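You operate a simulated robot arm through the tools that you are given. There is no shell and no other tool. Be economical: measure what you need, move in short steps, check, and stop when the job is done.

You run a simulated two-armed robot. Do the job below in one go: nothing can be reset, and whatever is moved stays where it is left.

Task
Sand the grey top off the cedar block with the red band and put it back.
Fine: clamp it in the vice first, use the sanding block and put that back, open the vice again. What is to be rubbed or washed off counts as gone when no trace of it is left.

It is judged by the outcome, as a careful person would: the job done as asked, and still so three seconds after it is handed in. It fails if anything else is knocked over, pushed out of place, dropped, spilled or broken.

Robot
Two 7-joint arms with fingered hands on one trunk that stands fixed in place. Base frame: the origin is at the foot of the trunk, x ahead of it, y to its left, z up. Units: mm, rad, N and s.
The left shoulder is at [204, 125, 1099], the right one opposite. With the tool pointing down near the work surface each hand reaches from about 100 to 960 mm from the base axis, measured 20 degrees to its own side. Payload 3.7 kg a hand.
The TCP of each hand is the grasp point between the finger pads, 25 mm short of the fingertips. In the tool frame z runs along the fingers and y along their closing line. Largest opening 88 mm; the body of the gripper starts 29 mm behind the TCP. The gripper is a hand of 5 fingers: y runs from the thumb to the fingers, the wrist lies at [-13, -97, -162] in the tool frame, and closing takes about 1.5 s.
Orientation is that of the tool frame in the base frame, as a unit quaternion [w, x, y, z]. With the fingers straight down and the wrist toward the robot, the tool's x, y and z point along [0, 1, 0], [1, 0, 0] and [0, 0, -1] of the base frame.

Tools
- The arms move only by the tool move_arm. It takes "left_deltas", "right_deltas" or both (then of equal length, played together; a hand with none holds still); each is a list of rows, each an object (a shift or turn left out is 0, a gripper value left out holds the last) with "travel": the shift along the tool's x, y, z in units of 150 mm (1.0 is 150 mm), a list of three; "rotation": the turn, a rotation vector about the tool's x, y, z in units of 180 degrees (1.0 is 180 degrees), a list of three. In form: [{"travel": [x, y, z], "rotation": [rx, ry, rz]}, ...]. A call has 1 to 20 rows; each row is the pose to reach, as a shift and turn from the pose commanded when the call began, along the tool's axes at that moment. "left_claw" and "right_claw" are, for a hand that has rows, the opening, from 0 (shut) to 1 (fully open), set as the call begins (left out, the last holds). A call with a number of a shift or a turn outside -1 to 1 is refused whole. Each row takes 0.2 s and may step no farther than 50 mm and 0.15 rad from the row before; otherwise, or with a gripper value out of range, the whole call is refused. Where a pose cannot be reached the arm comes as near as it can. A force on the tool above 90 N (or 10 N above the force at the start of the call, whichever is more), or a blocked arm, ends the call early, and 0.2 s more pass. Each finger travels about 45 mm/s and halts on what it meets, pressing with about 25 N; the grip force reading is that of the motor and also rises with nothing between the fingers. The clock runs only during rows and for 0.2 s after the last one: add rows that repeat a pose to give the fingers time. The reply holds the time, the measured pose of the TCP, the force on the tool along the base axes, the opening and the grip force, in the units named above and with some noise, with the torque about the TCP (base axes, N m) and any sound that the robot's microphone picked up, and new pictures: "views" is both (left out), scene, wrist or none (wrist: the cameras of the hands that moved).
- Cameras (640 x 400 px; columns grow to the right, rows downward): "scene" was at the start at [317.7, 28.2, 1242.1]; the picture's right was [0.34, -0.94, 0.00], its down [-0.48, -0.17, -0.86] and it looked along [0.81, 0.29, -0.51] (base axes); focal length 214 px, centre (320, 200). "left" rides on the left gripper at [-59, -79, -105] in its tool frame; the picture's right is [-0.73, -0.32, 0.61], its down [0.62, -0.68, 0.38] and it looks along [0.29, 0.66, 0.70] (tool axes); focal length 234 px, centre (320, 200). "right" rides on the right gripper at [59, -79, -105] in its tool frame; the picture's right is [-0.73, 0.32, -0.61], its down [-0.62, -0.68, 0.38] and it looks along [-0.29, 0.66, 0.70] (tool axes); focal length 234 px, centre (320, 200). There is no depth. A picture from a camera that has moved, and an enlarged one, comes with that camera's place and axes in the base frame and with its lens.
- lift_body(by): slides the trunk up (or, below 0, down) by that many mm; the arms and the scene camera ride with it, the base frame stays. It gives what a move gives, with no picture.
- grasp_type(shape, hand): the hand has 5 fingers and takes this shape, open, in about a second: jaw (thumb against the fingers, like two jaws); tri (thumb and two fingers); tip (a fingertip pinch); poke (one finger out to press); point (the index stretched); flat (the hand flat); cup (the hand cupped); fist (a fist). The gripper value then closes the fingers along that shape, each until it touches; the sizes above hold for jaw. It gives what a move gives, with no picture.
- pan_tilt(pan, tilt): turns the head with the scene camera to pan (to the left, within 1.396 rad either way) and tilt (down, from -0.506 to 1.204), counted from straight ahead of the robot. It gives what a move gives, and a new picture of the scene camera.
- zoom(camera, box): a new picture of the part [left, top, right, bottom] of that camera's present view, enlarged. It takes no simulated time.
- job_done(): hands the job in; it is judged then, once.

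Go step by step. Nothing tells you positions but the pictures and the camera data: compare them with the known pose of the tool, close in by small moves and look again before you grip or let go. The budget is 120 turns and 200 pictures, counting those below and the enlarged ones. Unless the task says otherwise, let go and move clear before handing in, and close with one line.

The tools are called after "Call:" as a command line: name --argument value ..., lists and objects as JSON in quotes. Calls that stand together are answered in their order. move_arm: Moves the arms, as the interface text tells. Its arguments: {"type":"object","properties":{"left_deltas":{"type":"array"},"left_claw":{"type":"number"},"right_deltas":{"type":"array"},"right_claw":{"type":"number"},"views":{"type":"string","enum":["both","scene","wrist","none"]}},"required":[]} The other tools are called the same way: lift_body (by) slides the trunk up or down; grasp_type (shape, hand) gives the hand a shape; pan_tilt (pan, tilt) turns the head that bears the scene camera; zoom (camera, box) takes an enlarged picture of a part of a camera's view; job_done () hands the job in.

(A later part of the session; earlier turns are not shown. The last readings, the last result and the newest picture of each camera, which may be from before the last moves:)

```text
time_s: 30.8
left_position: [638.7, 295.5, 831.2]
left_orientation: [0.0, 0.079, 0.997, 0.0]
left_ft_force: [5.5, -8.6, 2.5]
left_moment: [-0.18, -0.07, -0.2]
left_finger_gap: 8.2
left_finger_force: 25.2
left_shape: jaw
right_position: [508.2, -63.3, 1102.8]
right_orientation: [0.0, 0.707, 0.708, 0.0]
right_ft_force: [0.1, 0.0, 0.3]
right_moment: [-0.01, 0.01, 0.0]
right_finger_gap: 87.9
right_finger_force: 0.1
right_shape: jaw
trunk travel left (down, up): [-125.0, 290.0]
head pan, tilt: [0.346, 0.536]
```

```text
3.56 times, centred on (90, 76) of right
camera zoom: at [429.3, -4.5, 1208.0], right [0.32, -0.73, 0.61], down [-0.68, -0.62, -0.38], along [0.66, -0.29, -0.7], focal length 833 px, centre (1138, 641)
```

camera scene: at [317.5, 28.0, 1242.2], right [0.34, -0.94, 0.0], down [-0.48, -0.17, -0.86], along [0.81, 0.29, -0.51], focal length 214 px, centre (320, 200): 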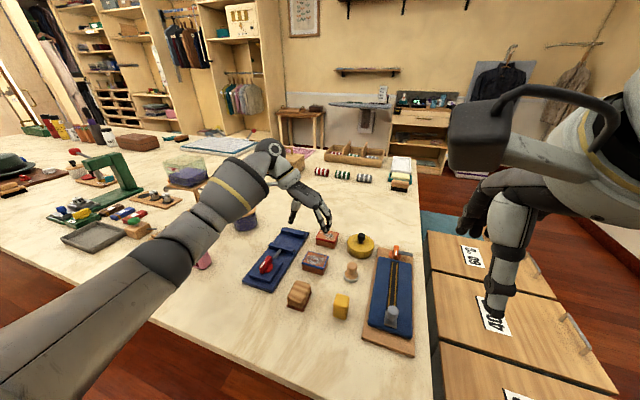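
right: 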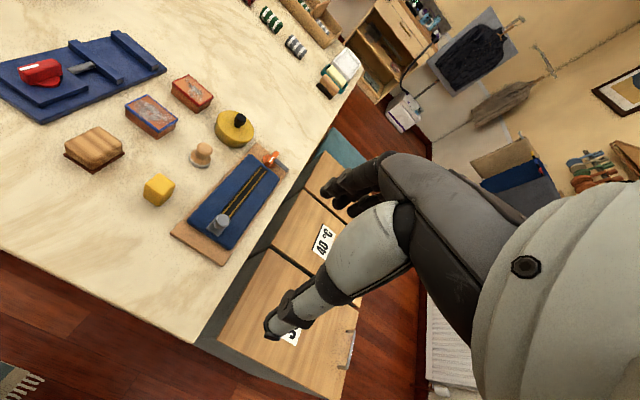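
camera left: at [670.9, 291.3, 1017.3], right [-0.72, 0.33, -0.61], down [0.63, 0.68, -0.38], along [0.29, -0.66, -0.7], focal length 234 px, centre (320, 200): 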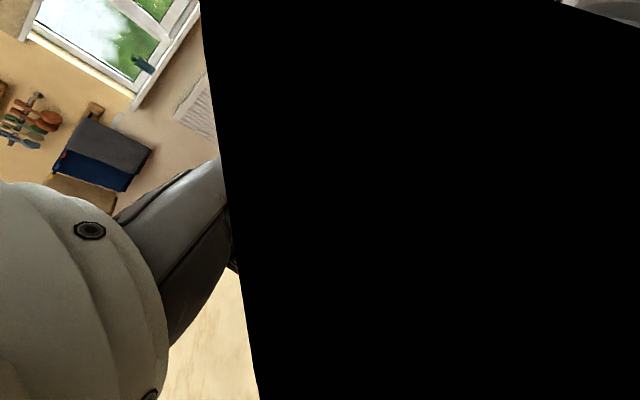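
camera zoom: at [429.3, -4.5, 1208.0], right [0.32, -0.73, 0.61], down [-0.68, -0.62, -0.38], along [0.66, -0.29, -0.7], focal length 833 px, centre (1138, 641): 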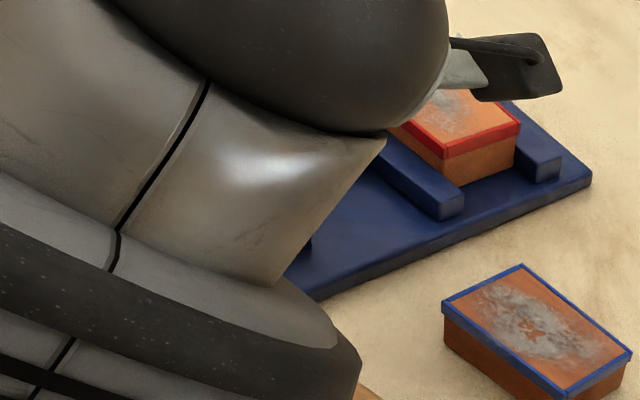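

A small gap to the fixed jaw seems to remain, so I release the knob, lift, and swing the hand back for another stroke.

Call:
move_arm --left_deltas '[{"travel": [0, 0, 0]}, {"travel": [0, 0, 0]}, {"travel": [0, 0, 0]}, {"travel": [0, 0, 0]}, {"travel": [0, 0, -0.13]}, {"travel": [0, 0, -0.26]}, {"travel": [0, 0, -0.26]}]' --left_claw 0.55 --views "none"

Call:
move_arm --left_deltas '[{"rotation": [0, 0, 0.047]}, {"rotation": [0, 0, 0.094]}, {"rotation": [0, 0, 0.141]}, {"rotation": [0, 0, 0.188]}, {"rotation": [0, 0, 0.235]}, {"rotation": [0, 0, 0.282]}, {"rotation": [0, 0, 0.329]}, {"rotation": [0, 0, 0.376]}, {"rotation": [0, 0, 0.423]}, {"rotation": [0, 0, 0.47]}, {"rotation": [0, 0, 0.517]}, {"rotation": [0, 0, 0.564]}, {"rotation": [0, 0, 0.611]}, {"rotation": [0, 0, 0.658]}, {"rotation": [0, 0, 0.705]}, {"rotation": [0, 0, 0.752]}, {"rotation": [0, 0, 0.799]}, {"rotation": [0, 0, 0.846]}, {"rotation": [0, 0, 0.893]}, {"rotation": [0, 0, 0.94]}]' --views "none"

Call:
zoom --camera "scene" --box '[235, 215, 315, 285]'

Call:
zoom --camera "scene" --box '[275, 215, 315, 255]'

```text
time_s: 32.4
left_position: [638.7, 295.8, 871.2]
left_orientation: [0.0, 0.078, 0.997, -0.001]
left_ft_force: [-0.1, 0.0, -0.2]
left_moment: [0.05, 0.0, -0.02]
left_finger_gap: 48.1
left_finger_force: 0.0
left_shape: jaw
right_position: [509.4, -61.8, 1103.4]
right_orientation: [0.001, 0.708, 0.707, 0.0]
right_ft_force: [0.0, -0.4, 0.2]
right_moment: [-0.01, 0.01, 0.0]
right_finger_gap: 87.7
right_finger_force: 0.0
right_shape: jaw
trunk travel left (down, up): [-125.0, 290.0]
head pan, tilt: [0.346, 0.536]
```

```text
time_s: 36.6
left_position: [638.8, 297.1, 871.0]
left_orientation: [0.0, 1.0, 0.013, -0.001]
left_ft_force: [-0.4, -0.7, 0.0]
left_moment: [0.01, 0.03, -0.02]
left_finger_gap: 47.9
left_finger_force: 0.2
left_shape: jaw
right_position: [507.3, -62.1, 1104.4]
right_orientation: [0.0, 0.707, 0.707, 0.001]
right_ft_force: [0.6, 0.9, 0.0]
right_moment: [-0.01, 0.01, -0.02]
right_finger_gap: 87.5
right_finger_force: 0.0
right_shape: jaw
trunk travel left (down, up): [-125.0, 290.0]
head pan, tilt: [0.346, 0.536]
```

```text
5.71 times, centred on (275, 250) of scene
camera zoom: at [317.7, 28.2, 1242.0], right [0.34, -0.94, 0.0], down [-0.48, -0.17, -0.86], along [0.81, 0.29, -0.51], focal length 1226 px, centre (577, -86)
```

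zoom: 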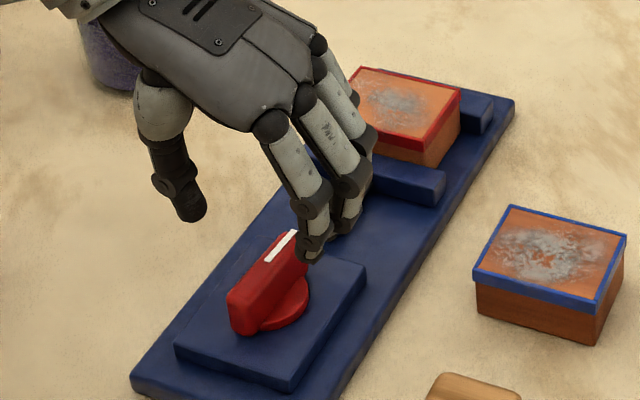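

```text
10.00 times, centred on (295, 235) of scene
camera zoom: at [317.7, 28.2, 1242.0], right [0.34, -0.94, 0.0], down [-0.48, -0.17, -0.86], along [0.81, 0.29, -0.51], focal length 2145 px, centre (570, -150)
```

zoom: 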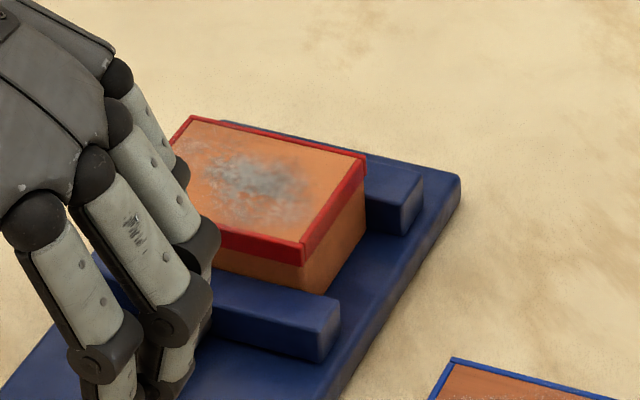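

The knob has turned about 170° and the jaw has advanced; I regrip and keep turning until it resists.

Call:
move_arm --left_deltas '[{"travel": [-0.01, 0, 0.13], "rotation": [0, 0, 0]}, {"travel": [-0.01, 0, 0.275], "rotation": [0, 0, 0]}, {"travel": [-0.01, 0, 0.275]}]' --views "none"

Call:
move_arm --left_deltas '[{"travel": [0, 0, 0]}, {"travel": [0, 0, 0]}, {"travel": [0, 0, 0]}, {"travel": [0, 0, 0]}, {"travel": [0, 0, 0]}, {"travel": [0, 0, 0]}, {"rotation": [0, 0, -0.04]}, {"rotation": [0, 0, -0.08]}, {"rotation": [0, 0, -0.12]}, {"rotation": [0, 0, -0.16]}, {"rotation": [0, 0, -0.16]}]' --left_claw 0 --views "none"

Call:
zoom --camera "scene" --box '[235, 215, 315, 285]'

```text
time_s: 37.4
left_position: [636.9, 296.0, 830.6]
left_orientation: [0.0, 1.0, 0.016, 0.0]
left_ft_force: [0.4, 0.0, -0.3]
left_moment: [0.04, -0.02, -0.04]
left_finger_gap: 47.9
left_finger_force: 0.1
left_shape: jaw
right_position: [508.2, -61.8, 1102.4]
right_orientation: [0.0, 0.707, 0.707, 0.001]
right_ft_force: [-0.6, -0.5, 0.3]
right_moment: [0.01, -0.01, 0.0]
right_finger_gap: 87.7
right_finger_force: 0.0
right_shape: jaw
trunk travel left (down, up): [-125.0, 290.0]
head pan, tilt: [0.346, 0.536]
```

```text
time_s: 39.8
left_position: [635.5, 294.5, 830.0]
left_orientation: [0.0, 0.964, 0.264, 0.0]
left_ft_force: [-9.7, -9.4, -1.6]
left_moment: [-0.27, 0.17, -0.33]
left_finger_gap: 9.1
left_finger_force: 24.8
left_shape: jaw
right_position: [507.3, -62.5, 1101.7]
right_orientation: [0.0, 0.707, 0.707, 0.0]
right_ft_force: [0.9, -0.1, 0.1]
right_moment: [0.0, 0.01, 0.01]
right_finger_gap: 87.6
right_finger_force: 0.0
right_shape: jaw
trunk travel left (down, up): [-125.0, 290.0]
head pan, tilt: [0.346, 0.536]
```

```text
5.71 times, centred on (275, 250) of scene
camera zoom: at [316.8, 27.3, 1242.3], right [0.34, -0.94, 0.0], down [-0.48, -0.17, -0.86], along [0.81, 0.29, -0.51], focal length 1226 px, centre (577, -86)
```

zoom: 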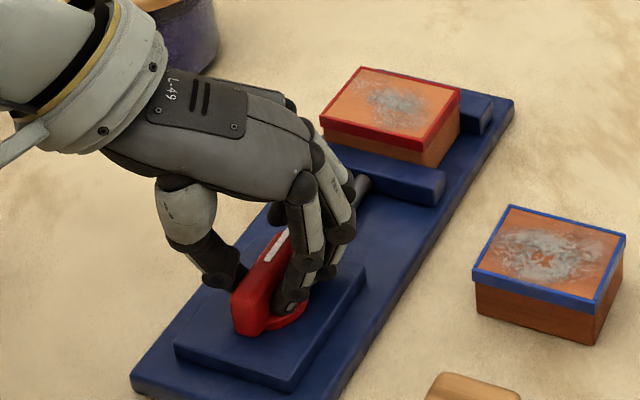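

There is now noticeable resistance and little further jaw motion. I check the clamp contact closely.

Call:
zoom --camera "scene" --box '[280, 222, 306, 248]'

Call:
zoom --camera "right" --box '[70, 20, 180, 90]'

```text
15.38 times, centred on (293, 235) of scene
camera zoom: at [316.8, 27.3, 1242.3], right [0.34, -0.94, 0.0], down [-0.48, -0.17, -0.86], along [0.81, 0.29, -0.51], focal length 3300 px, centre (735, -338)
```

zoom: 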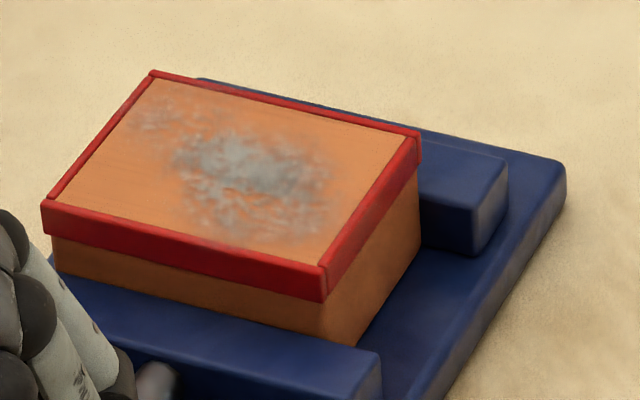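

```text
5.71 times, centred on (125, 55) of right
camera zoom: at [428.0, -4.4, 1208.4], right [0.32, -0.73, 0.61], down [-0.68, -0.62, -0.38], along [0.66, -0.29, -0.7], focal length 1338 px, centre (1434, 1029)
```

zoom: 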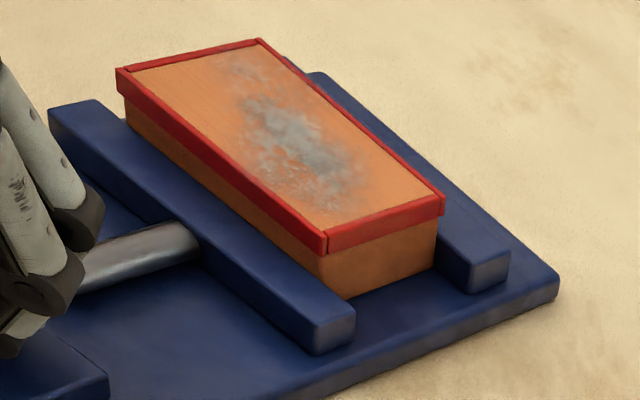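

The block is firmly between both jaws. I let go of the knob, lift, and look at the sanding block.

Call:
move_arm --left_deltas '[{"travel": [0, 0, 0]}, {"travel": [0, 0, 0]}, {"travel": [0, 0, 0]}, {"travel": [0, 0, 0]}, {"travel": [0, 0, -0.2]}, {"travel": [0, 0, -0.5]}, {"travel": [0, 0, -0.5]}]' --left_claw 0.55 --views "none"

Call:
zoom --camera "scene" --box '[270, 230, 350, 320]'

Call:
zoom --camera "right" --box '[0, 20, 200, 180]'

```text
time_s: 41.4
left_position: [638.2, 296.6, 904.7]
left_orientation: [0.0, 0.964, 0.264, 0.001]
left_ft_force: [0.0, 0.5, 0.7]
left_moment: [0.01, 0.03, -0.01]
left_finger_gap: 48.0
left_finger_force: 0.1
left_shape: jaw
right_position: [509.0, -63.0, 1102.6]
right_orientation: [0.0, 0.707, 0.707, 0.0]
right_ft_force: [-0.1, -0.2, -0.1]
right_moment: [0.02, 0.05, -0.01]
right_finger_gap: 87.3
right_finger_force: 0.0
right_shape: jaw
trunk travel left (down, up): [-125.0, 290.0]
head pan, tilt: [0.346, 0.536]
```

```text
4.44 times, centred on (310, 275) of scene
camera zoom: at [318.1, 28.2, 1241.9], right [0.34, -0.94, 0.0], down [-0.48, -0.17, -0.86], along [0.81, 0.29, -0.51], focal length 953 px, centre (364, -133)
```

zoom: 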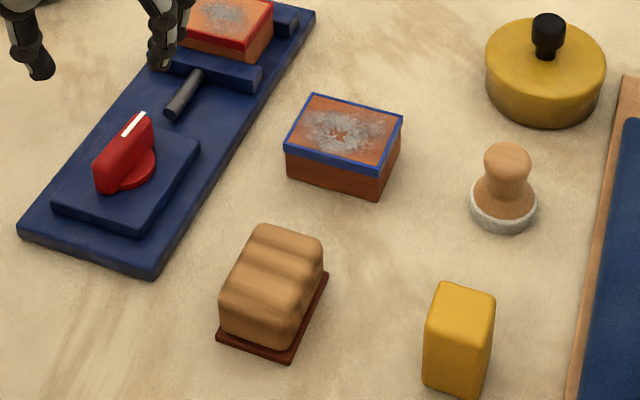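

```text
2.50 times, centred on (100, 100) of right
camera zoom: at [429.2, -3.5, 1207.8], right [0.32, -0.73, 0.61], down [-0.68, -0.62, -0.38], along [0.66, -0.29, -0.7], focal length 585 px, centre (870, 450)
```

zoom: 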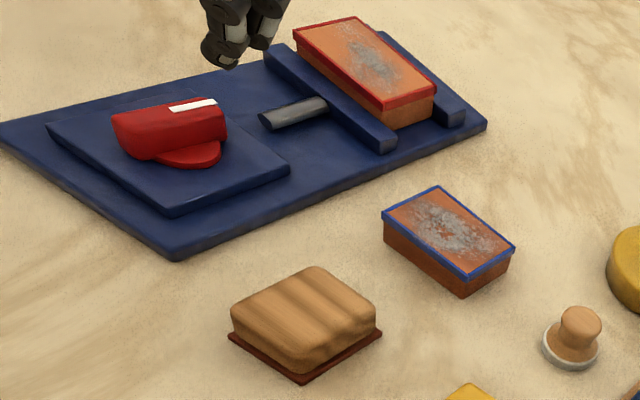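

The sanding block is around (603, 182), long side along x, ~40 mm wide in y. I square the hand up again and hover over it.

Call:
move_arm --left_deltas '[{"travel": [-0.118, 0.107, 0], "rotation": [0, 0, 0.034]}, {"travel": [-0.235, 0.214, 0], "rotation": [0, 0, 0.068]}, {"travel": [-0.353, 0.322, 0.05], "rotation": [0, 0, 0.102]}, {"travel": [-0.47, 0.429, 0.15], "rotation": [0, 0, 0.136]}, {"travel": [-0.588, 0.536, 0.25], "rotation": [0, 0, 0.17]}, {"travel": [-0.588, 0.536, 0.35], "rotation": [0, 0, 0.17]}, {"travel": [-0.588, 0.536, 0.35], "rotation": [0, 0, 0.17]}]' --left_claw 0.75 --views "none"

Call:
zoom --camera "scene" --box '[265, 250, 345, 320]'

```text
time_s: 43.0
left_position: [600.7, 181.0, 852.2]
left_orientation: [0.0, 1.0, -0.001, 0.0]
left_ft_force: [-0.8, 0.3, 0.1]
left_moment: [0.0, 0.0, -0.02]
left_finger_gap: 65.8
left_finger_force: 0.0
left_shape: jaw
right_position: [508.1, -61.8, 1103.8]
right_orientation: [0.0, 0.707, 0.708, 0.0]
right_ft_force: [0.7, -0.3, -0.1]
right_moment: [0.0, -0.01, 0.0]
right_finger_gap: 87.8
right_finger_force: 0.1
right_shape: jaw
trunk travel left (down, up): [-125.0, 290.0]
head pan, tilt: [0.346, 0.536]
```

```text
5.71 times, centred on (305, 285) of scene
camera zoom: at [317.6, 28.2, 1242.1], right [0.34, -0.94, 0.0], down [-0.48, -0.17, -0.86], along [0.81, 0.29, -0.51], focal length 1226 px, centre (406, -286)
```

zoom: 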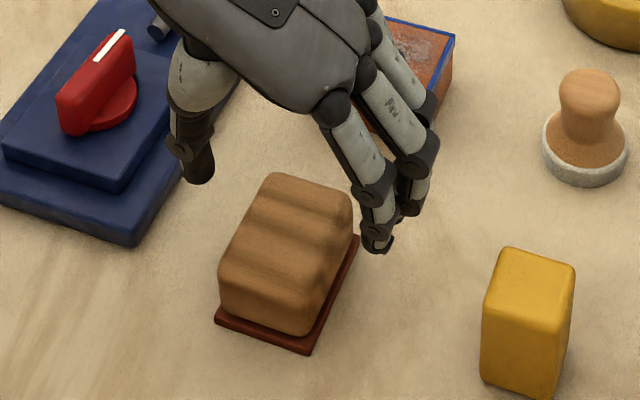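

The hand should be ~4 mm further ahead and ~5 mm more left. I correct, lower to z ≈ 808 and close gently.

Call:
move_arm --left_deltas '[{"travel": [0.027, -0.033, 0.1]}, {"travel": [0.027, -0.033, 0.2]}, {"travel": [0.027, -0.033, 0.295]}, {"travel": [0.027, -0.033, 0.295]}]' --views "none"

Call:
zoom --camera "scene" --box '[265, 250, 345, 320]'

```text
time_s: 44.0
left_position: [605.2, 187.5, 808.0]
left_orientation: [0.0, 1.0, 0.0, 0.0]
left_ft_force: [0.2, -0.6, 0.4]
left_moment: [-0.01, -0.01, -0.01]
left_finger_gap: 65.8
left_finger_force: 0.1
left_shape: jaw
right_position: [507.3, -62.4, 1103.8]
right_orientation: [0.0, 0.707, 0.707, 0.0]
right_ft_force: [-1.1, 0.0, 0.5]
right_moment: [-0.01, -0.04, 0.0]
right_finger_gap: 87.6
right_finger_force: 0.0
right_shape: jaw
trunk travel left (down, up): [-125.0, 290.0]
head pan, tilt: [0.346, 0.536]
```

```text
5.71 times, centred on (305, 285) of scene
camera zoom: at [317.6, 28.2, 1242.1], right [0.34, -0.94, 0.0], down [-0.48, -0.17, -0.86], along [0.81, 0.29, -0.51], focal length 1226 px, centre (406, -286)
```

zoom: 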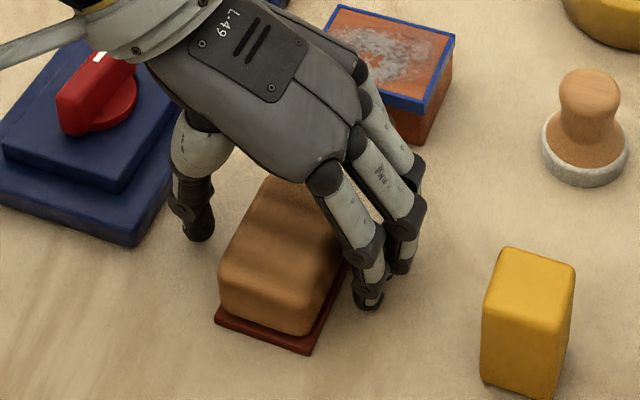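

Call:
move_arm --left_deltas '[{"travel": [0, 0.016, 0]}, {"travel": [0, 0.016, 0]}, {"travel": [0, 0.016, 0]}, {"travel": [0, 0.016, 0]}, {"travel": [0, 0.016, 0]}, {"travel": [0, 0.016, 0]}, {"travel": [0, 0.016, 0]}]' --left_claw 0 --views "none"

Call:
zoom --camera "scene" --box '[265, 250, 345, 320]'

```text
time_s: 45.6
left_position: [604.1, 184.5, 806.5]
left_orientation: [0.0, 1.0, 0.001, 0.0]
left_ft_force: [0.3, -0.7, 1.0]
left_moment: [0.01, -0.01, 0.01]
left_finger_gap: 34.7
left_finger_force: 24.9
left_shape: jaw
right_position: [508.9, -62.3, 1103.5]
right_orientation: [0.001, 0.707, 0.707, 0.0]
right_ft_force: [0.1, 0.2, 0.1]
right_moment: [0.0, 0.02, -0.06]
right_finger_gap: 87.7
right_finger_force: 0.1
right_shape: jaw
trunk travel left (down, up): [-125.0, 290.0]
head pan, tilt: [0.346, 0.536]
```

```text
5.71 times, centred on (305, 285) of scene
camera zoom: at [317.7, 28.2, 1242.1], right [0.34, -0.94, 0.0], down [-0.48, -0.17, -0.86], along [0.81, 0.29, -0.51], focal length 1226 px, centre (406, -286)
```

zoom: 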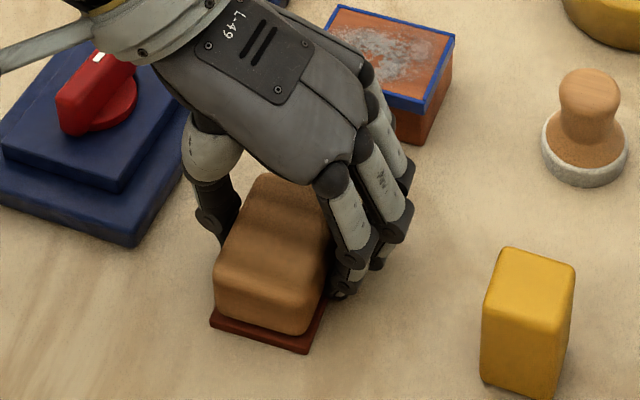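

Gripped; home grip pose for the sanding block is about (604, 182.5, 807). I lift it and carry it over to the cedar block.

Call:
move_arm --left_deltas '[{"travel": [0, 0, -0.1]}, {"travel": [0, 0, -0.3]}, {"travel": [0, 0, -0.55]}, {"travel": [0.2, -0.14, -0.66]}, {"travel": [0.45, -0.31, -0.66]}, {"travel": [0.7, -0.48, -0.66]}, {"travel": [0.95, -0.65, -0.66]}, {"travel": [1.0, -0.76, -0.66]}, {"travel": [1.0, -0.76, -0.66]}]' --views "none"

Call:
move_arm --left_deltas '[{"travel": [0.1, 0, 0.1]}, {"travel": [0.107, 0, 0.25]}, {"travel": [0.107, 0, 0.25]}]' --views "none"

Call:
zoom --camera "scene" --box '[255, 190, 335, 260]'

```text
time_s: 47.6
left_position: [754.9, 300.2, 909.1]
left_orientation: [0.001, 1.0, -0.001, 0.0]
left_ft_force: [0.4, 0.1, -0.2]
left_moment: [0.01, 0.0, -0.01]
left_finger_gap: 34.4
left_finger_force: 25.4
left_shape: jaw
right_position: [509.5, -62.4, 1103.3]
right_orientation: [0.001, 0.707, 0.707, 0.0]
right_ft_force: [-0.4, -0.4, 0.0]
right_moment: [0.01, -0.04, 0.02]
right_finger_gap: 88.0
right_finger_force: 0.0
right_shape: jaw
trunk travel left (down, up): [-125.0, 290.0]
head pan, tilt: [0.346, 0.536]
```

```text
time_s: 48.4
left_position: [771.0, 299.9, 869.8]
left_orientation: [0.0, 1.0, 0.0, 0.0]
left_ft_force: [-0.3, -0.6, -0.1]
left_moment: [0.02, 0.02, 0.02]
left_finger_gap: 34.4
left_finger_force: 24.9
left_shape: jaw
right_position: [506.9, -62.6, 1103.3]
right_orientation: [0.0, 0.707, 0.707, 0.001]
right_ft_force: [0.4, -0.5, -0.8]
right_moment: [0.0, 0.03, 0.01]
right_finger_gap: 87.7
right_finger_force: 0.1
right_shape: jaw
trunk travel left (down, up): [-125.0, 290.0]
head pan, tilt: [0.346, 0.536]
```

```text
5.71 times, centred on (295, 225) of scene
camera zoom: at [317.5, 28.2, 1242.2], right [0.34, -0.94, 0.0], down [-0.48, -0.17, -0.86], along [0.81, 0.29, -0.51], focal length 1226 px, centre (463, 57)
```

zoom: 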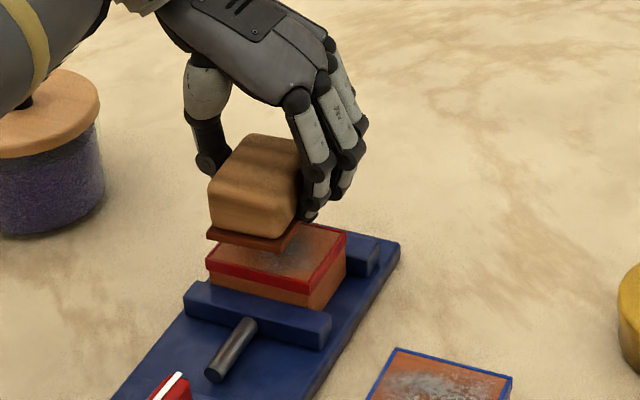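

Lowered, the pad would sit ~9 mm too far left of the cedar's centre. I shift to (767, 291) and lower onto the top.

Call:
move_arm --left_deltas '[{"travel": [-0.027, 0.06, 0]}, {"travel": [-0.027, 0.06, 0.08]}, {"travel": [-0.027, 0.06, 0.12]}, {"travel": [-0.027, 0.06, 0.14]}, {"travel": [-0.027, 0.06, 0.155]}, {"travel": [-0.027, 0.06, 0.155]}]' --views "none"

Call:
zoom --camera "scene" --box '[255, 190, 335, 260]'

```text
time_s: 49.8
left_position: [766.2, 290.0, 848.9]
left_orientation: [-0.001, 1.0, 0.0, 0.001]
left_ft_force: [0.5, 1.8, 9.1]
left_moment: [-0.01, -0.01, -0.01]
left_finger_gap: 34.5
left_finger_force: 24.8
left_shape: jaw
right_position: [507.3, -61.2, 1104.0]
right_orientation: [0.001, 0.707, 0.707, 0.001]
right_ft_force: [0.2, -0.3, -0.5]
right_moment: [0.01, -0.03, 0.03]
right_finger_gap: 87.8
right_finger_force: 0.1
right_shape: jaw
trunk travel left (down, up): [-125.0, 290.0]
head pan, tilt: [0.346, 0.536]
```

```text
5.71 times, centred on (295, 225) of scene
camera zoom: at [316.5, 27.9, 1242.6], right [0.34, -0.94, 0.0], down [-0.48, -0.17, -0.86], along [0.81, 0.29, -0.51], focal length 1226 px, centre (463, 57)
```

zoom: 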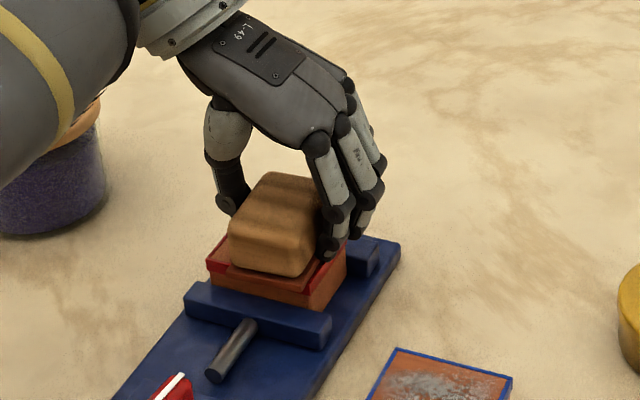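

Good flat contact (9 N). I sand with back-and-forth strokes over three lanes.

Call:
move_arm --left_deltas '[{"travel": [0.1, 0, 0.01]}, {"travel": [-0.1, 0, 0.01]}, {"travel": [0.1, 0, 0.01]}, {"travel": [-0.1, 0, 0.01]}, {"travel": [0.1, 0, 0.01]}, {"travel": [0.1, 0.07, 0.01]}, {"travel": [-0.1, 0.07, 0.01]}, {"travel": [0.1, 0.07, 0.01]}, {"travel": [-0.1, 0.07, 0.01]}, {"travel": [0.1, 0.07, 0.01]}, {"travel": [-0.1, 0.07, 0.01]}, {"travel": [-0.1, -0.07, 0.01]}, {"travel": [0.1, -0.07, 0.01]}, {"travel": [-0.1, -0.07, 0.01]}, {"travel": [0.1, -0.07, 0.01]}, {"travel": [-0.1, -0.07, 0.01]}, {"travel": [0.1, -0.07, 0.01]}, {"travel": [0.1, 0, 0.01]}, {"travel": [-0.1, 0, 0.01]}, {"travel": [0, 0, 0]}]' --views "none"

Call:
move_arm --left_deltas '[{"travel": [0, 0, -0.1]}, {"travel": [-0.1, 0, -0.3]}, {"travel": [-0.2, 0, -0.55]}, {"travel": [-0.2, 0, -0.55]}]' --views "none"

Call:
zoom --camera "scene" --box '[260, 190, 330, 255]'

```text
time_s: 54.0
left_position: [765.8, 288.5, 848.3]
left_orientation: [0.0, 1.0, -0.001, 0.001]
left_ft_force: [-5.4, -0.7, 18.2]
left_moment: [-0.17, 0.14, -0.03]
left_finger_gap: 35.9
left_finger_force: 24.9
left_shape: jaw
right_position: [506.4, -62.2, 1105.0]
right_orientation: [0.0, 0.707, 0.707, 0.001]
right_ft_force: [0.0, 0.2, -0.5]
right_moment: [-0.05, 0.01, 0.01]
right_finger_gap: 87.6
right_finger_force: 0.1
right_shape: jaw
trunk travel left (down, up): [-125.0, 290.0]
head pan, tilt: [0.346, 0.536]
```

```text
time_s: 55.0
left_position: [737.6, 289.6, 928.6]
left_orientation: [0.0, 1.0, 0.0, -0.001]
left_ft_force: [-0.4, 1.0, -0.3]
left_moment: [0.02, -0.01, 0.0]
left_finger_gap: 35.1
left_finger_force: 25.3
left_shape: jaw
right_position: [508.1, -62.1, 1101.6]
right_orientation: [0.0, 0.707, 0.707, -0.001]
right_ft_force: [0.3, 0.6, 0.5]
right_moment: [-0.02, -0.01, -0.03]
right_finger_gap: 87.8
right_finger_force: 0.0
right_shape: jaw
trunk travel left (down, up): [-125.0, 290.0]
head pan, tilt: [0.346, 0.536]
```

```text
6.15 times, centred on (295, 222) of scene
camera zoom: at [318.2, 28.2, 1241.8], right [0.34, -0.94, 0.0], down [-0.48, -0.17, -0.86], along [0.81, 0.29, -0.51], focal length 1320 px, centre (474, 62)
```

zoom: 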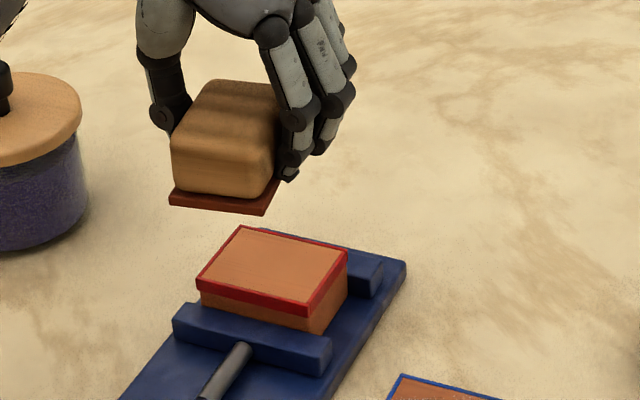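

Call:
zoom --camera "scene" --box '[280, 222, 306, 248]'

Call:
zoom --camera "right" --box '[70, 10, 180, 80]'

```text
15.38 times, centred on (293, 235) of scene
camera zoom: at [318.2, 28.2, 1241.8], right [0.34, -0.94, 0.0], down [-0.48, -0.17, -0.86], along [0.81, 0.29, -0.51], focal length 3300 px, centre (735, -338)
```

zoom: 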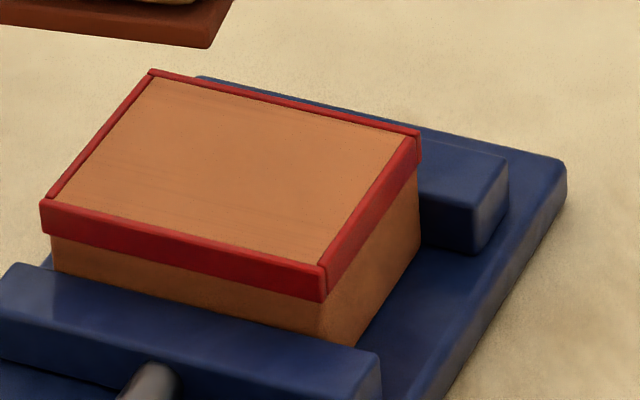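

```text
5.71 times, centred on (125, 45) of right
camera zoom: at [429.4, -3.5, 1207.7], right [0.32, -0.73, 0.61], down [-0.68, -0.62, -0.38], along [0.66, -0.29, -0.7], focal length 1338 px, centre (1434, 1086)
```

zoom: 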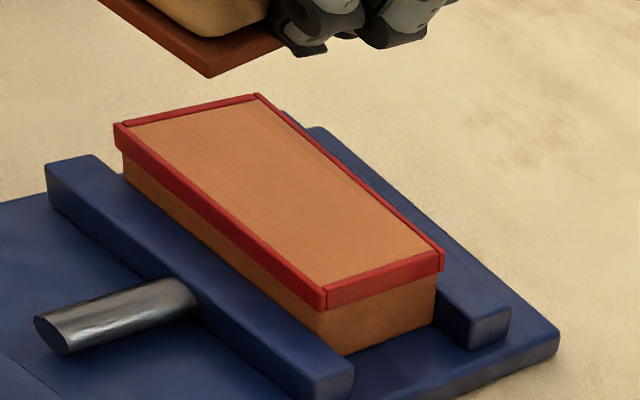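

The grey is completely gone and the block stays clamped. The sanding block twisted ~7° in the hand, so I carry it home while turning it back, hover, and check.

Call:
move_arm --left_deltas '[{"travel": [-0.2, 0.16, 0]}, {"travel": [-0.4, 0.32, 0], "rotation": [0, 0, 0.02]}, {"travel": [-0.6, 0.48, 0], "rotation": [0, 0, 0.039]}, {"travel": [-0.8, 0.64, 0], "rotation": [0, 0, 0.039]}, {"travel": [-0.891, 0.714, 0.1], "rotation": [0, 0, 0.039]}, {"travel": [-0.891, 0.714, 0.4], "rotation": [0, 0, 0.039]}, {"travel": [-0.891, 0.714, 0.7], "rotation": [0, 0, 0.039]}, {"travel": [-0.891, 0.714, 0.7], "rotation": [0, 0, 0.039]}]' --views "none"

Call:
zoom --camera "scene" --box '[265, 250, 345, 320]'

```text
time_s: 56.8
left_position: [602.7, 185.8, 824.3]
left_orientation: [0.0, 0.998, -0.06, 0.0]
left_ft_force: [-0.5, 0.6, -0.8]
left_moment: [0.0, 0.0, -0.01]
left_finger_gap: 34.7
left_finger_force: 24.6
left_shape: jaw
right_position: [507.6, -61.9, 1103.8]
right_orientation: [0.0, 0.707, 0.707, 0.0]
right_ft_force: [0.4, 0.3, 0.5]
right_moment: [-0.02, 0.01, 0.01]
right_finger_gap: 88.1
right_finger_force: 0.1
right_shape: jaw
trunk travel left (down, up): [-125.0, 290.0]
head pan, tilt: [0.346, 0.536]
```

```text
5.71 times, centred on (305, 285) of scene
camera zoom: at [317.4, 28.2, 1242.2], right [0.34, -0.94, 0.0], down [-0.48, -0.17, -0.86], along [0.81, 0.29, -0.51], focal length 1226 px, centre (406, -286)
```

zoom: 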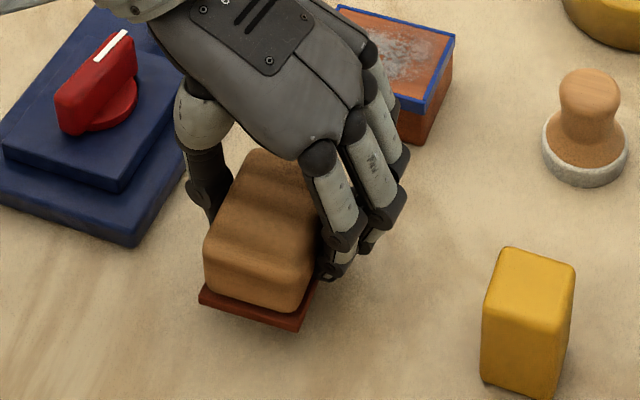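

Nearly right: I adjust by (+2.4, −3) mm and lower it to the table.

Call:
move_arm --left_deltas '[{"travel": [0.016, 0.02, 0.03]}, {"travel": [0.016, 0.02, 0.07]}, {"travel": [0.016, 0.02, 0.1]}, {"travel": [0.016, 0.02, 0.115]}, {"travel": [0.016, 0.02, 0.115]}]' --views "none"

Call:
zoom --camera "scene" --box '[265, 250, 345, 320]'

```text
time_s: 58.0
left_position: [606.4, 180.5, 807.2]
left_orientation: [0.0, 0.998, -0.061, 0.002]
left_ft_force: [-0.1, 1.0, 4.1]
left_moment: [-0.06, -0.01, 0.02]
left_finger_gap: 34.8
left_finger_force: 25.0
left_shape: jaw
right_position: [507.3, -62.4, 1104.1]
right_orientation: [0.0, 0.707, 0.708, 0.0]
right_ft_force: [-0.3, -0.1, 0.2]
right_moment: [0.01, 0.0, -0.02]
right_finger_gap: 88.0
right_finger_force: 0.0
right_shape: jaw
trunk travel left (down, up): [-125.0, 290.0]
head pan, tilt: [0.346, 0.536]
```

```text
5.71 times, centred on (305, 285) of scene
camera zoom: at [317.2, 28.1, 1242.3], right [0.34, -0.94, 0.0], down [-0.48, -0.17, -0.86], along [0.81, 0.29, -0.51], focal length 1226 px, centre (406, -286)
```

zoom: 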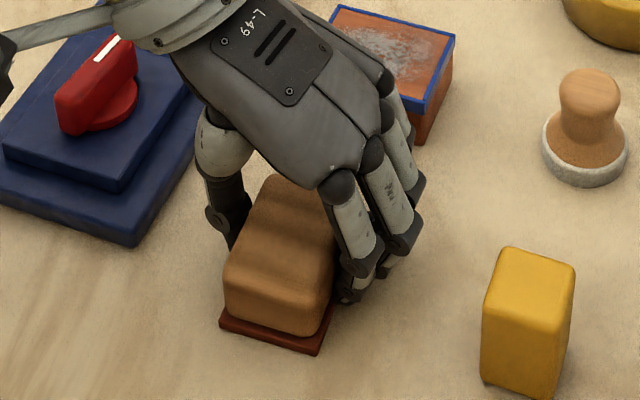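

It's about 2.5 mm too far right; I correct with a tiny hop, then release and rise.

Call:
move_arm --left_deltas '[{"travel": [0, 0, -0.02]}, {"travel": [0, -0.018, -0.02]}, {"travel": [0, -0.018, -0.003]}, {"travel": [0, -0.018, -0.003]}]' --views "none"

Call:
move_arm --left_deltas '[{"travel": [0, 0, 0]}, {"travel": [0, 0, 0]}, {"travel": [0, 0, 0]}, {"travel": [0, 0, 0]}, {"travel": [0, 0, -0.1]}, {"travel": [0, 0, -0.35]}, {"travel": [0, 0, -0.65]}, {"travel": [0, 0, -0.65]}]' --left_claw 0.75 --views "none"

Call:
zoom --camera "scene" --box '[265, 250, 345, 320]'

```text
time_s: 59.0
left_position: [606.2, 182.6, 808.7]
left_orientation: [0.0, 0.998, -0.061, 0.001]
left_ft_force: [0.2, 0.0, 4.2]
left_moment: [-0.05, -0.03, 0.04]
left_finger_gap: 34.8
left_finger_force: 25.2
left_shape: jaw
right_position: [507.8, -62.2, 1103.3]
right_orientation: [0.001, 0.707, 0.707, 0.001]
right_ft_force: [0.4, -0.6, 0.3]
right_moment: [-0.03, -0.02, 0.01]
right_finger_gap: 87.5
right_finger_force: 0.1
right_shape: jaw
trunk travel left (down, up): [-125.0, 290.0]
head pan, tilt: [0.346, 0.536]
```

```text
time_s: 60.8
left_position: [606.3, 182.7, 905.8]
left_orientation: [0.0, 0.998, -0.062, 0.0]
left_ft_force: [0.1, -0.1, 0.0]
left_moment: [0.02, -0.01, 0.0]
left_finger_gap: 65.5
left_finger_force: 0.2
left_shape: jaw
right_position: [509.6, -61.4, 1102.6]
right_orientation: [0.0, 0.707, 0.707, 0.0]
right_ft_force: [-0.4, -0.7, 0.3]
right_moment: [0.0, -0.01, -0.04]
right_finger_gap: 87.7
right_finger_force: 0.1
right_shape: jaw
trunk travel left (down, up): [-125.0, 290.0]
head pan, tilt: [0.346, 0.536]
```

```text
5.71 times, centred on (305, 285) of scene
camera zoom: at [318.1, 28.2, 1241.9], right [0.34, -0.94, 0.0], down [-0.48, -0.17, -0.86], along [0.81, 0.29, -0.51], focal length 1226 px, centre (406, -286)
```

zoom: 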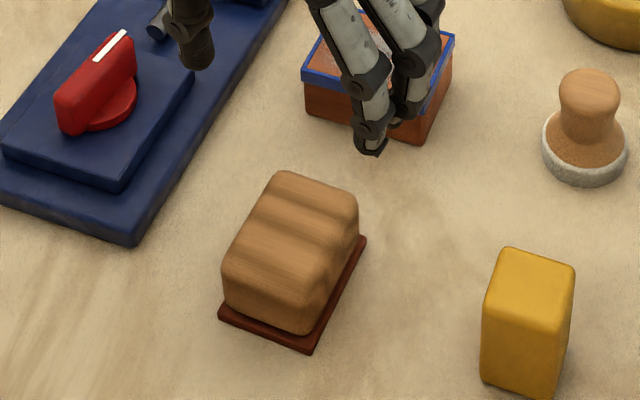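

The sanding block is back within ~2 mm. Now I swing the hand round to the end-of-stroke orientation above the knob so I can turn it back clockwise.

Call:
move_arm --left_deltas '[{"travel": [0.006, -0.039, 0], "rotation": [0, 0, -0.047]}, {"travel": [0.012, -0.078, 0], "rotation": [0, 0, -0.094]}, {"travel": [0.018, -0.117, 0], "rotation": [0, 0, -0.141]}, {"travel": [0.024, -0.156, 0], "rotation": [0, 0, -0.188]}, {"travel": [0.03, -0.194, 0], "rotation": [0, 0, -0.235]}, {"travel": [0.036, -0.233, 0], "rotation": [0, 0, -0.282]}, {"travel": [0.042, -0.272, 0], "rotation": [0, 0, -0.329]}, {"travel": [0.048, -0.311, 0], "rotation": [0, 0, -0.376]}, {"travel": [0.054, -0.35, 0], "rotation": [0, 0, -0.423]}, {"travel": [0.06, -0.389, 0], "rotation": [0, 0, -0.47]}, {"travel": [0.066, -0.427, 0], "rotation": [0, 0, -0.517]}, {"travel": [0.072, -0.466, 0], "rotation": [0, 0, -0.564]}, {"travel": [0.078, -0.505, 0], "rotation": [0, 0, -0.611]}, {"travel": [0.084, -0.544, 0], "rotation": [0, 0, -0.658]}, {"travel": [0.09, -0.583, 0], "rotation": [0, 0, -0.705]}, {"travel": [0.096, -0.622, 0], "rotation": [0, 0, -0.752]}, {"travel": [0.102, -0.66, 0], "rotation": [0, 0, -0.799]}, {"travel": [0.108, -0.7, 0], "rotation": [0, 0, -0.846]}, {"travel": [0.114, -0.74, 0], "rotation": [0, 0, -0.893]}, {"travel": [0.119, -0.777, 0], "rotation": [0, 0, -0.94]}]' --left_claw 0.55 --views "scene"

```text
time_s: 65.0
left_position: [639.4, 297.9, 904.9]
left_orientation: [0.0, 0.153, 0.988, 0.001]
left_ft_force: [-0.7, 0.6, -0.2]
left_moment: [0.0, 0.01, -0.01]
left_finger_gap: 49.1
left_finger_force: 0.0
left_shape: jaw
right_position: [508.7, -62.8, 1103.3]
right_orientation: [0.0, 0.707, 0.708, 0.0]
right_ft_force: [0.2, -0.5, -0.7]
right_moment: [0.01, 0.02, 0.0]
right_finger_gap: 87.8
right_finger_force: 0.0
right_shape: jaw
trunk travel left (down, up): [-125.0, 290.0]
head pan, tilt: [0.346, 0.536]
camera scene: at [317.6, 28.1, 1242.1], right [0.34, -0.94, 0.0], down [-0.48, -0.17, -0.86], along [0.81, 0.29, -0.51], focal length 214 px, centre (320, 200)
```

scene: 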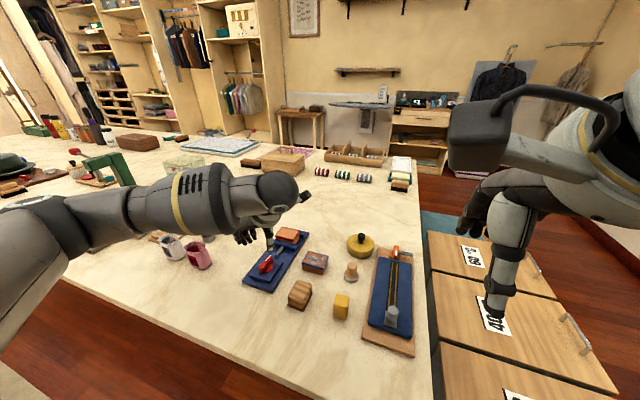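

Hand is above the knob. I lower over the bar (fine-turning another 9°) and check.

Call:
move_arm --left_deltas '[{"travel": [0, 0, 0.15], "rotation": [0, 0, -0.025]}, {"travel": [0, 0, 0.25], "rotation": [0, 0, -0.05]}, {"travel": [0.01, 0.01, 0.25], "rotation": [0, 0, -0.05]}]' --views "none"

Call:
zoom --camera "scene" --box '[230, 210, 320, 290]'

Call:
zoom --camera "right" --box '[0, 20, 160, 130]'

```text
time_s: 65.8
left_position: [637.3, 296.6, 866.6]
left_orientation: [0.0, 0.077, 0.997, 0.0]
left_ft_force: [0.2, 0.0, 0.4]
left_moment: [-0.02, -0.02, -0.05]
left_finger_gap: 48.9
left_finger_force: 0.0
left_shape: jaw
right_position: [508.4, -62.2, 1102.7]
right_orientation: [-0.001, 0.707, 0.707, 0.0]
right_ft_force: [-0.3, -0.4, 1.2]
right_moment: [-0.02, -0.04, 0.03]
right_finger_gap: 87.9
right_finger_force: 0.0
right_shape: jaw
trunk travel left (down, up): [-125.0, 290.0]
head pan, tilt: [0.346, 0.536]
```

```text
5.00 times, centred on (275, 250) of scene
camera zoom: at [317.6, 28.2, 1242.1], right [0.34, -0.94, 0.0], down [-0.48, -0.17, -0.86], along [0.81, 0.29, -0.51], focal length 1072 px, centre (545, -50)
```

zoom: 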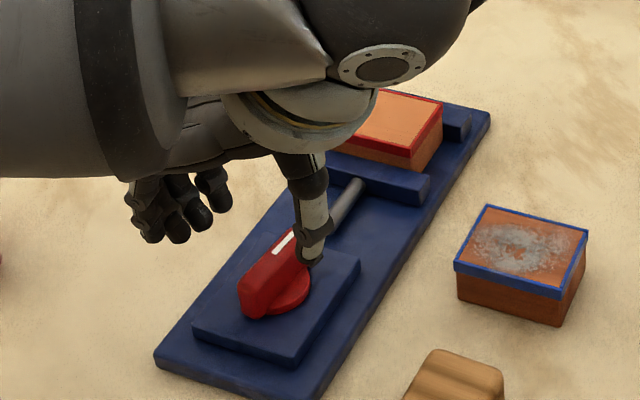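

```text
3.64 times, centred on (80, 75) of right
camera zoom: at [428.8, -3.5, 1208.2], right [0.32, -0.73, 0.61], down [-0.68, -0.62, -0.38], along [0.66, -0.29, -0.7], focal length 852 px, centre (1193, 654)
```

zoom: 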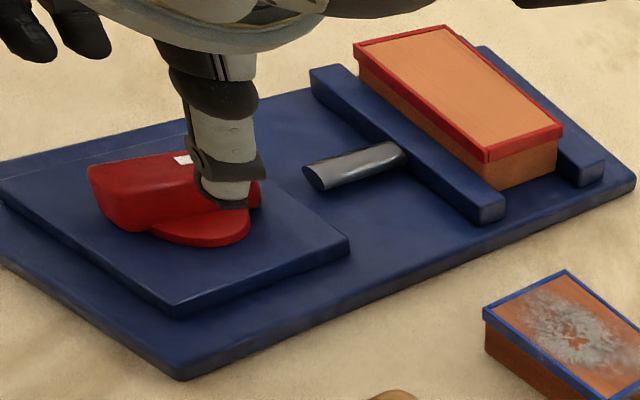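

The thumb and fingers straddle the bar. I lower 35 mm, close, then turn clockwise 160°.

Call:
move_arm --left_deltas '[{"travel": [0, 0, 0.12]}, {"travel": [0, 0, 0.235]}, {"travel": [0, 0, 0.235]}]' --views "none"

Call:
move_arm --left_deltas '[{"travel": [0, 0, 0]}, {"travel": [0, 0, 0]}, {"travel": [0, 0, 0]}, {"travel": [0, 0, 0]}, {"travel": [0, 0, 0]}, {"travel": [0, 0, 0]}, {"rotation": [0, 0, 0.045]}, {"rotation": [0, 0, 0.09]}, {"rotation": [0, 0, 0.135]}, {"rotation": [0, 0, 0.18]}, {"rotation": [0, 0, 0.225]}, {"rotation": [0, 0, 0.27]}, {"rotation": [0, 0, 0.27]}]' --left_claw 0 --views "none"

Call:
zoom --camera "scene" --box '[230, 210, 320, 290]'

```text
time_s: 66.6
left_position: [637.5, 298.5, 831.0]
left_orientation: [0.0, 0.077, 0.997, 0.001]
left_ft_force: [0.5, 0.3, 0.1]
left_moment: [0.0, -0.01, 0.01]
left_finger_gap: 48.8
left_finger_force: 0.1
left_shape: jaw
right_position: [507.6, -61.8, 1102.5]
right_orientation: [0.0, 0.707, 0.707, 0.0]
right_ft_force: [-0.1, -0.3, 0.5]
right_moment: [-0.01, -0.02, 0.04]
right_finger_gap: 87.9
right_finger_force: 0.1
right_shape: jaw
trunk travel left (down, up): [-125.0, 290.0]
head pan, tilt: [0.346, 0.536]
```

```text
time_s: 69.4
left_position: [637.3, 299.0, 832.3]
left_orientation: [0.0, 0.481, 0.877, 0.0]
left_ft_force: [-2.4, 5.7, -1.0]
left_moment: [0.1, -0.02, 0.09]
left_finger_gap: 7.1
left_finger_force: 25.3
left_shape: jaw
right_position: [507.5, -61.3, 1103.0]
right_orientation: [0.001, 0.707, 0.707, 0.0]
right_ft_force: [-0.2, -0.1, 1.1]
right_moment: [-0.01, -0.01, 0.0]
right_finger_gap: 87.7
right_finger_force: 0.0
right_shape: jaw
trunk travel left (down, up): [-125.0, 290.0]
head pan, tilt: [0.346, 0.536]
```

```text
5.00 times, centred on (275, 250) of scene
camera zoom: at [317.4, 28.8, 1242.1], right [0.34, -0.94, 0.0], down [-0.48, -0.17, -0.86], along [0.81, 0.29, -0.51], focal length 1072 px, centre (545, -50)
```

zoom: 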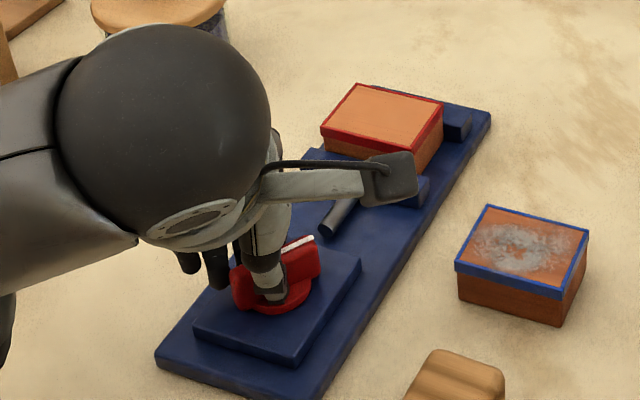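

The knob follows clockwise. I continue the turn back to the open position.

Call:
move_arm --left_deltas '[{"rotation": [0, 0, 0.045]}, {"rotation": [0, 0, 0.09]}, {"rotation": [0, 0, 0.135]}, {"rotation": [0, 0, 0.18]}, {"rotation": [0, 0, 0.225]}, {"rotation": [0, 0, 0.27]}, {"rotation": [0, 0, 0.315]}, {"rotation": [0, 0, 0.36]}, {"rotation": [0, 0, 0.405]}, {"rotation": [0, 0, 0.45]}, {"rotation": [0, 0, 0.495]}, {"rotation": [0, 0, 0.54]}, {"rotation": [0, 0, 0.585]}, {"rotation": [0, 0, 0.63]}, {"rotation": [0, 0, 0.675]}, {"rotation": [0, 0, 0.72]}, {"rotation": [0, 0, 0.72]}]' --views "none"

Call:
zoom --camera "scene" --box '[230, 210, 320, 290]'

```text
time_s: 73.0
left_position: [640.6, 296.1, 831.3]
left_orientation: [0.002, 0.998, -0.061, 0.003]
left_ft_force: [31.8, -3.0, 9.5]
left_moment: [-0.16, -0.61, 0.1]
left_finger_gap: 8.0
left_finger_force: 25.6
left_shape: jaw
right_position: [510.3, -63.5, 1102.2]
right_orientation: [-0.001, 0.707, 0.707, -0.001]
right_ft_force: [0.1, -0.2, 0.0]
right_moment: [0.03, -0.01, -0.01]
right_finger_gap: 87.5
right_finger_force: 0.0
right_shape: jaw
trunk travel left (down, up): [-125.0, 290.0]
head pan, tilt: [0.346, 0.536]
```

```text
5.00 times, centred on (275, 250) of scene
camera zoom: at [319.9, 27.4, 1241.6], right [0.34, -0.94, 0.0], down [-0.48, -0.17, -0.86], along [0.81, 0.29, -0.51], focal length 1072 px, centre (545, -50)
```

zoom: 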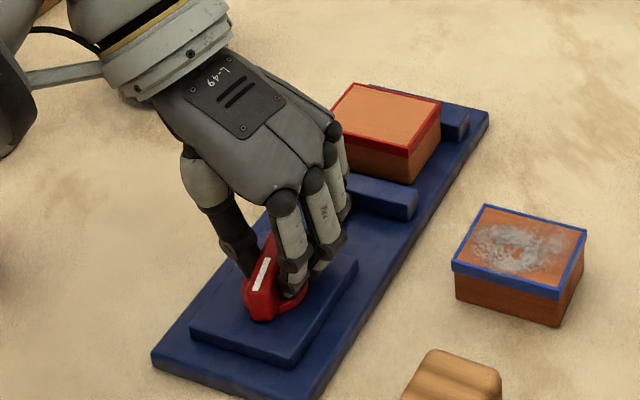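

The jaw has backed off and the knob is nearly at its original position. I release, lift, and inspect.

Call:
move_arm --left_deltas '[{"travel": [0, 0, 0]}, {"travel": [0, 0, 0]}, {"travel": [0, 0, 0]}, {"travel": [0, 0, 0]}, {"travel": [0, 0, -0.15]}, {"travel": [0, 0, -0.35]}, {"travel": [0, 0, -0.5]}, {"travel": [0, 0, -0.5]}]' --left_claw 0.55 --views "none"

Call:
zoom --camera "scene" --box '[235, 215, 315, 285]'

```text
time_s: 74.8
left_position: [637.1, 298.1, 907.7]
left_orientation: [0.0, 0.998, -0.062, -0.001]
left_ft_force: [-0.6, 0.4, -0.7]
left_moment: [0.02, -0.04, -0.01]
left_finger_gap: 48.0
left_finger_force: 0.1
left_shape: jaw
right_position: [508.9, -62.0, 1102.9]
right_orientation: [0.0, 0.707, 0.707, -0.001]
right_ft_force: [0.5, -0.2, 0.5]
right_moment: [0.03, 0.01, 0.01]
right_finger_gap: 87.9
right_finger_force: 0.1
right_shape: jaw
trunk travel left (down, up): [-125.0, 290.0]
head pan, tilt: [0.346, 0.536]
```

```text
5.71 times, centred on (275, 250) of scene
camera zoom: at [317.9, 28.2, 1242.0], right [0.34, -0.94, 0.0], down [-0.48, -0.17, -0.86], along [0.81, 0.29, -0.51], focal length 1226 px, centre (577, -86)
```

zoom: 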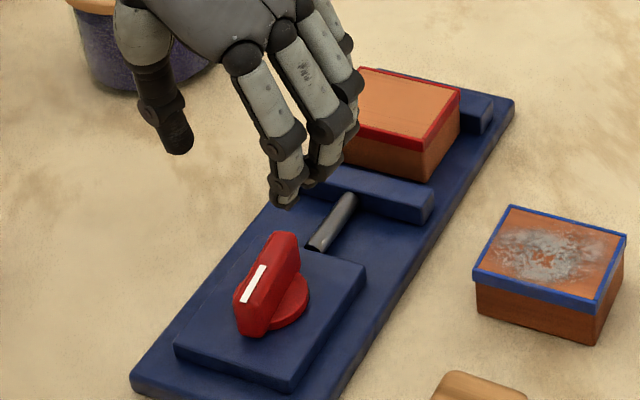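

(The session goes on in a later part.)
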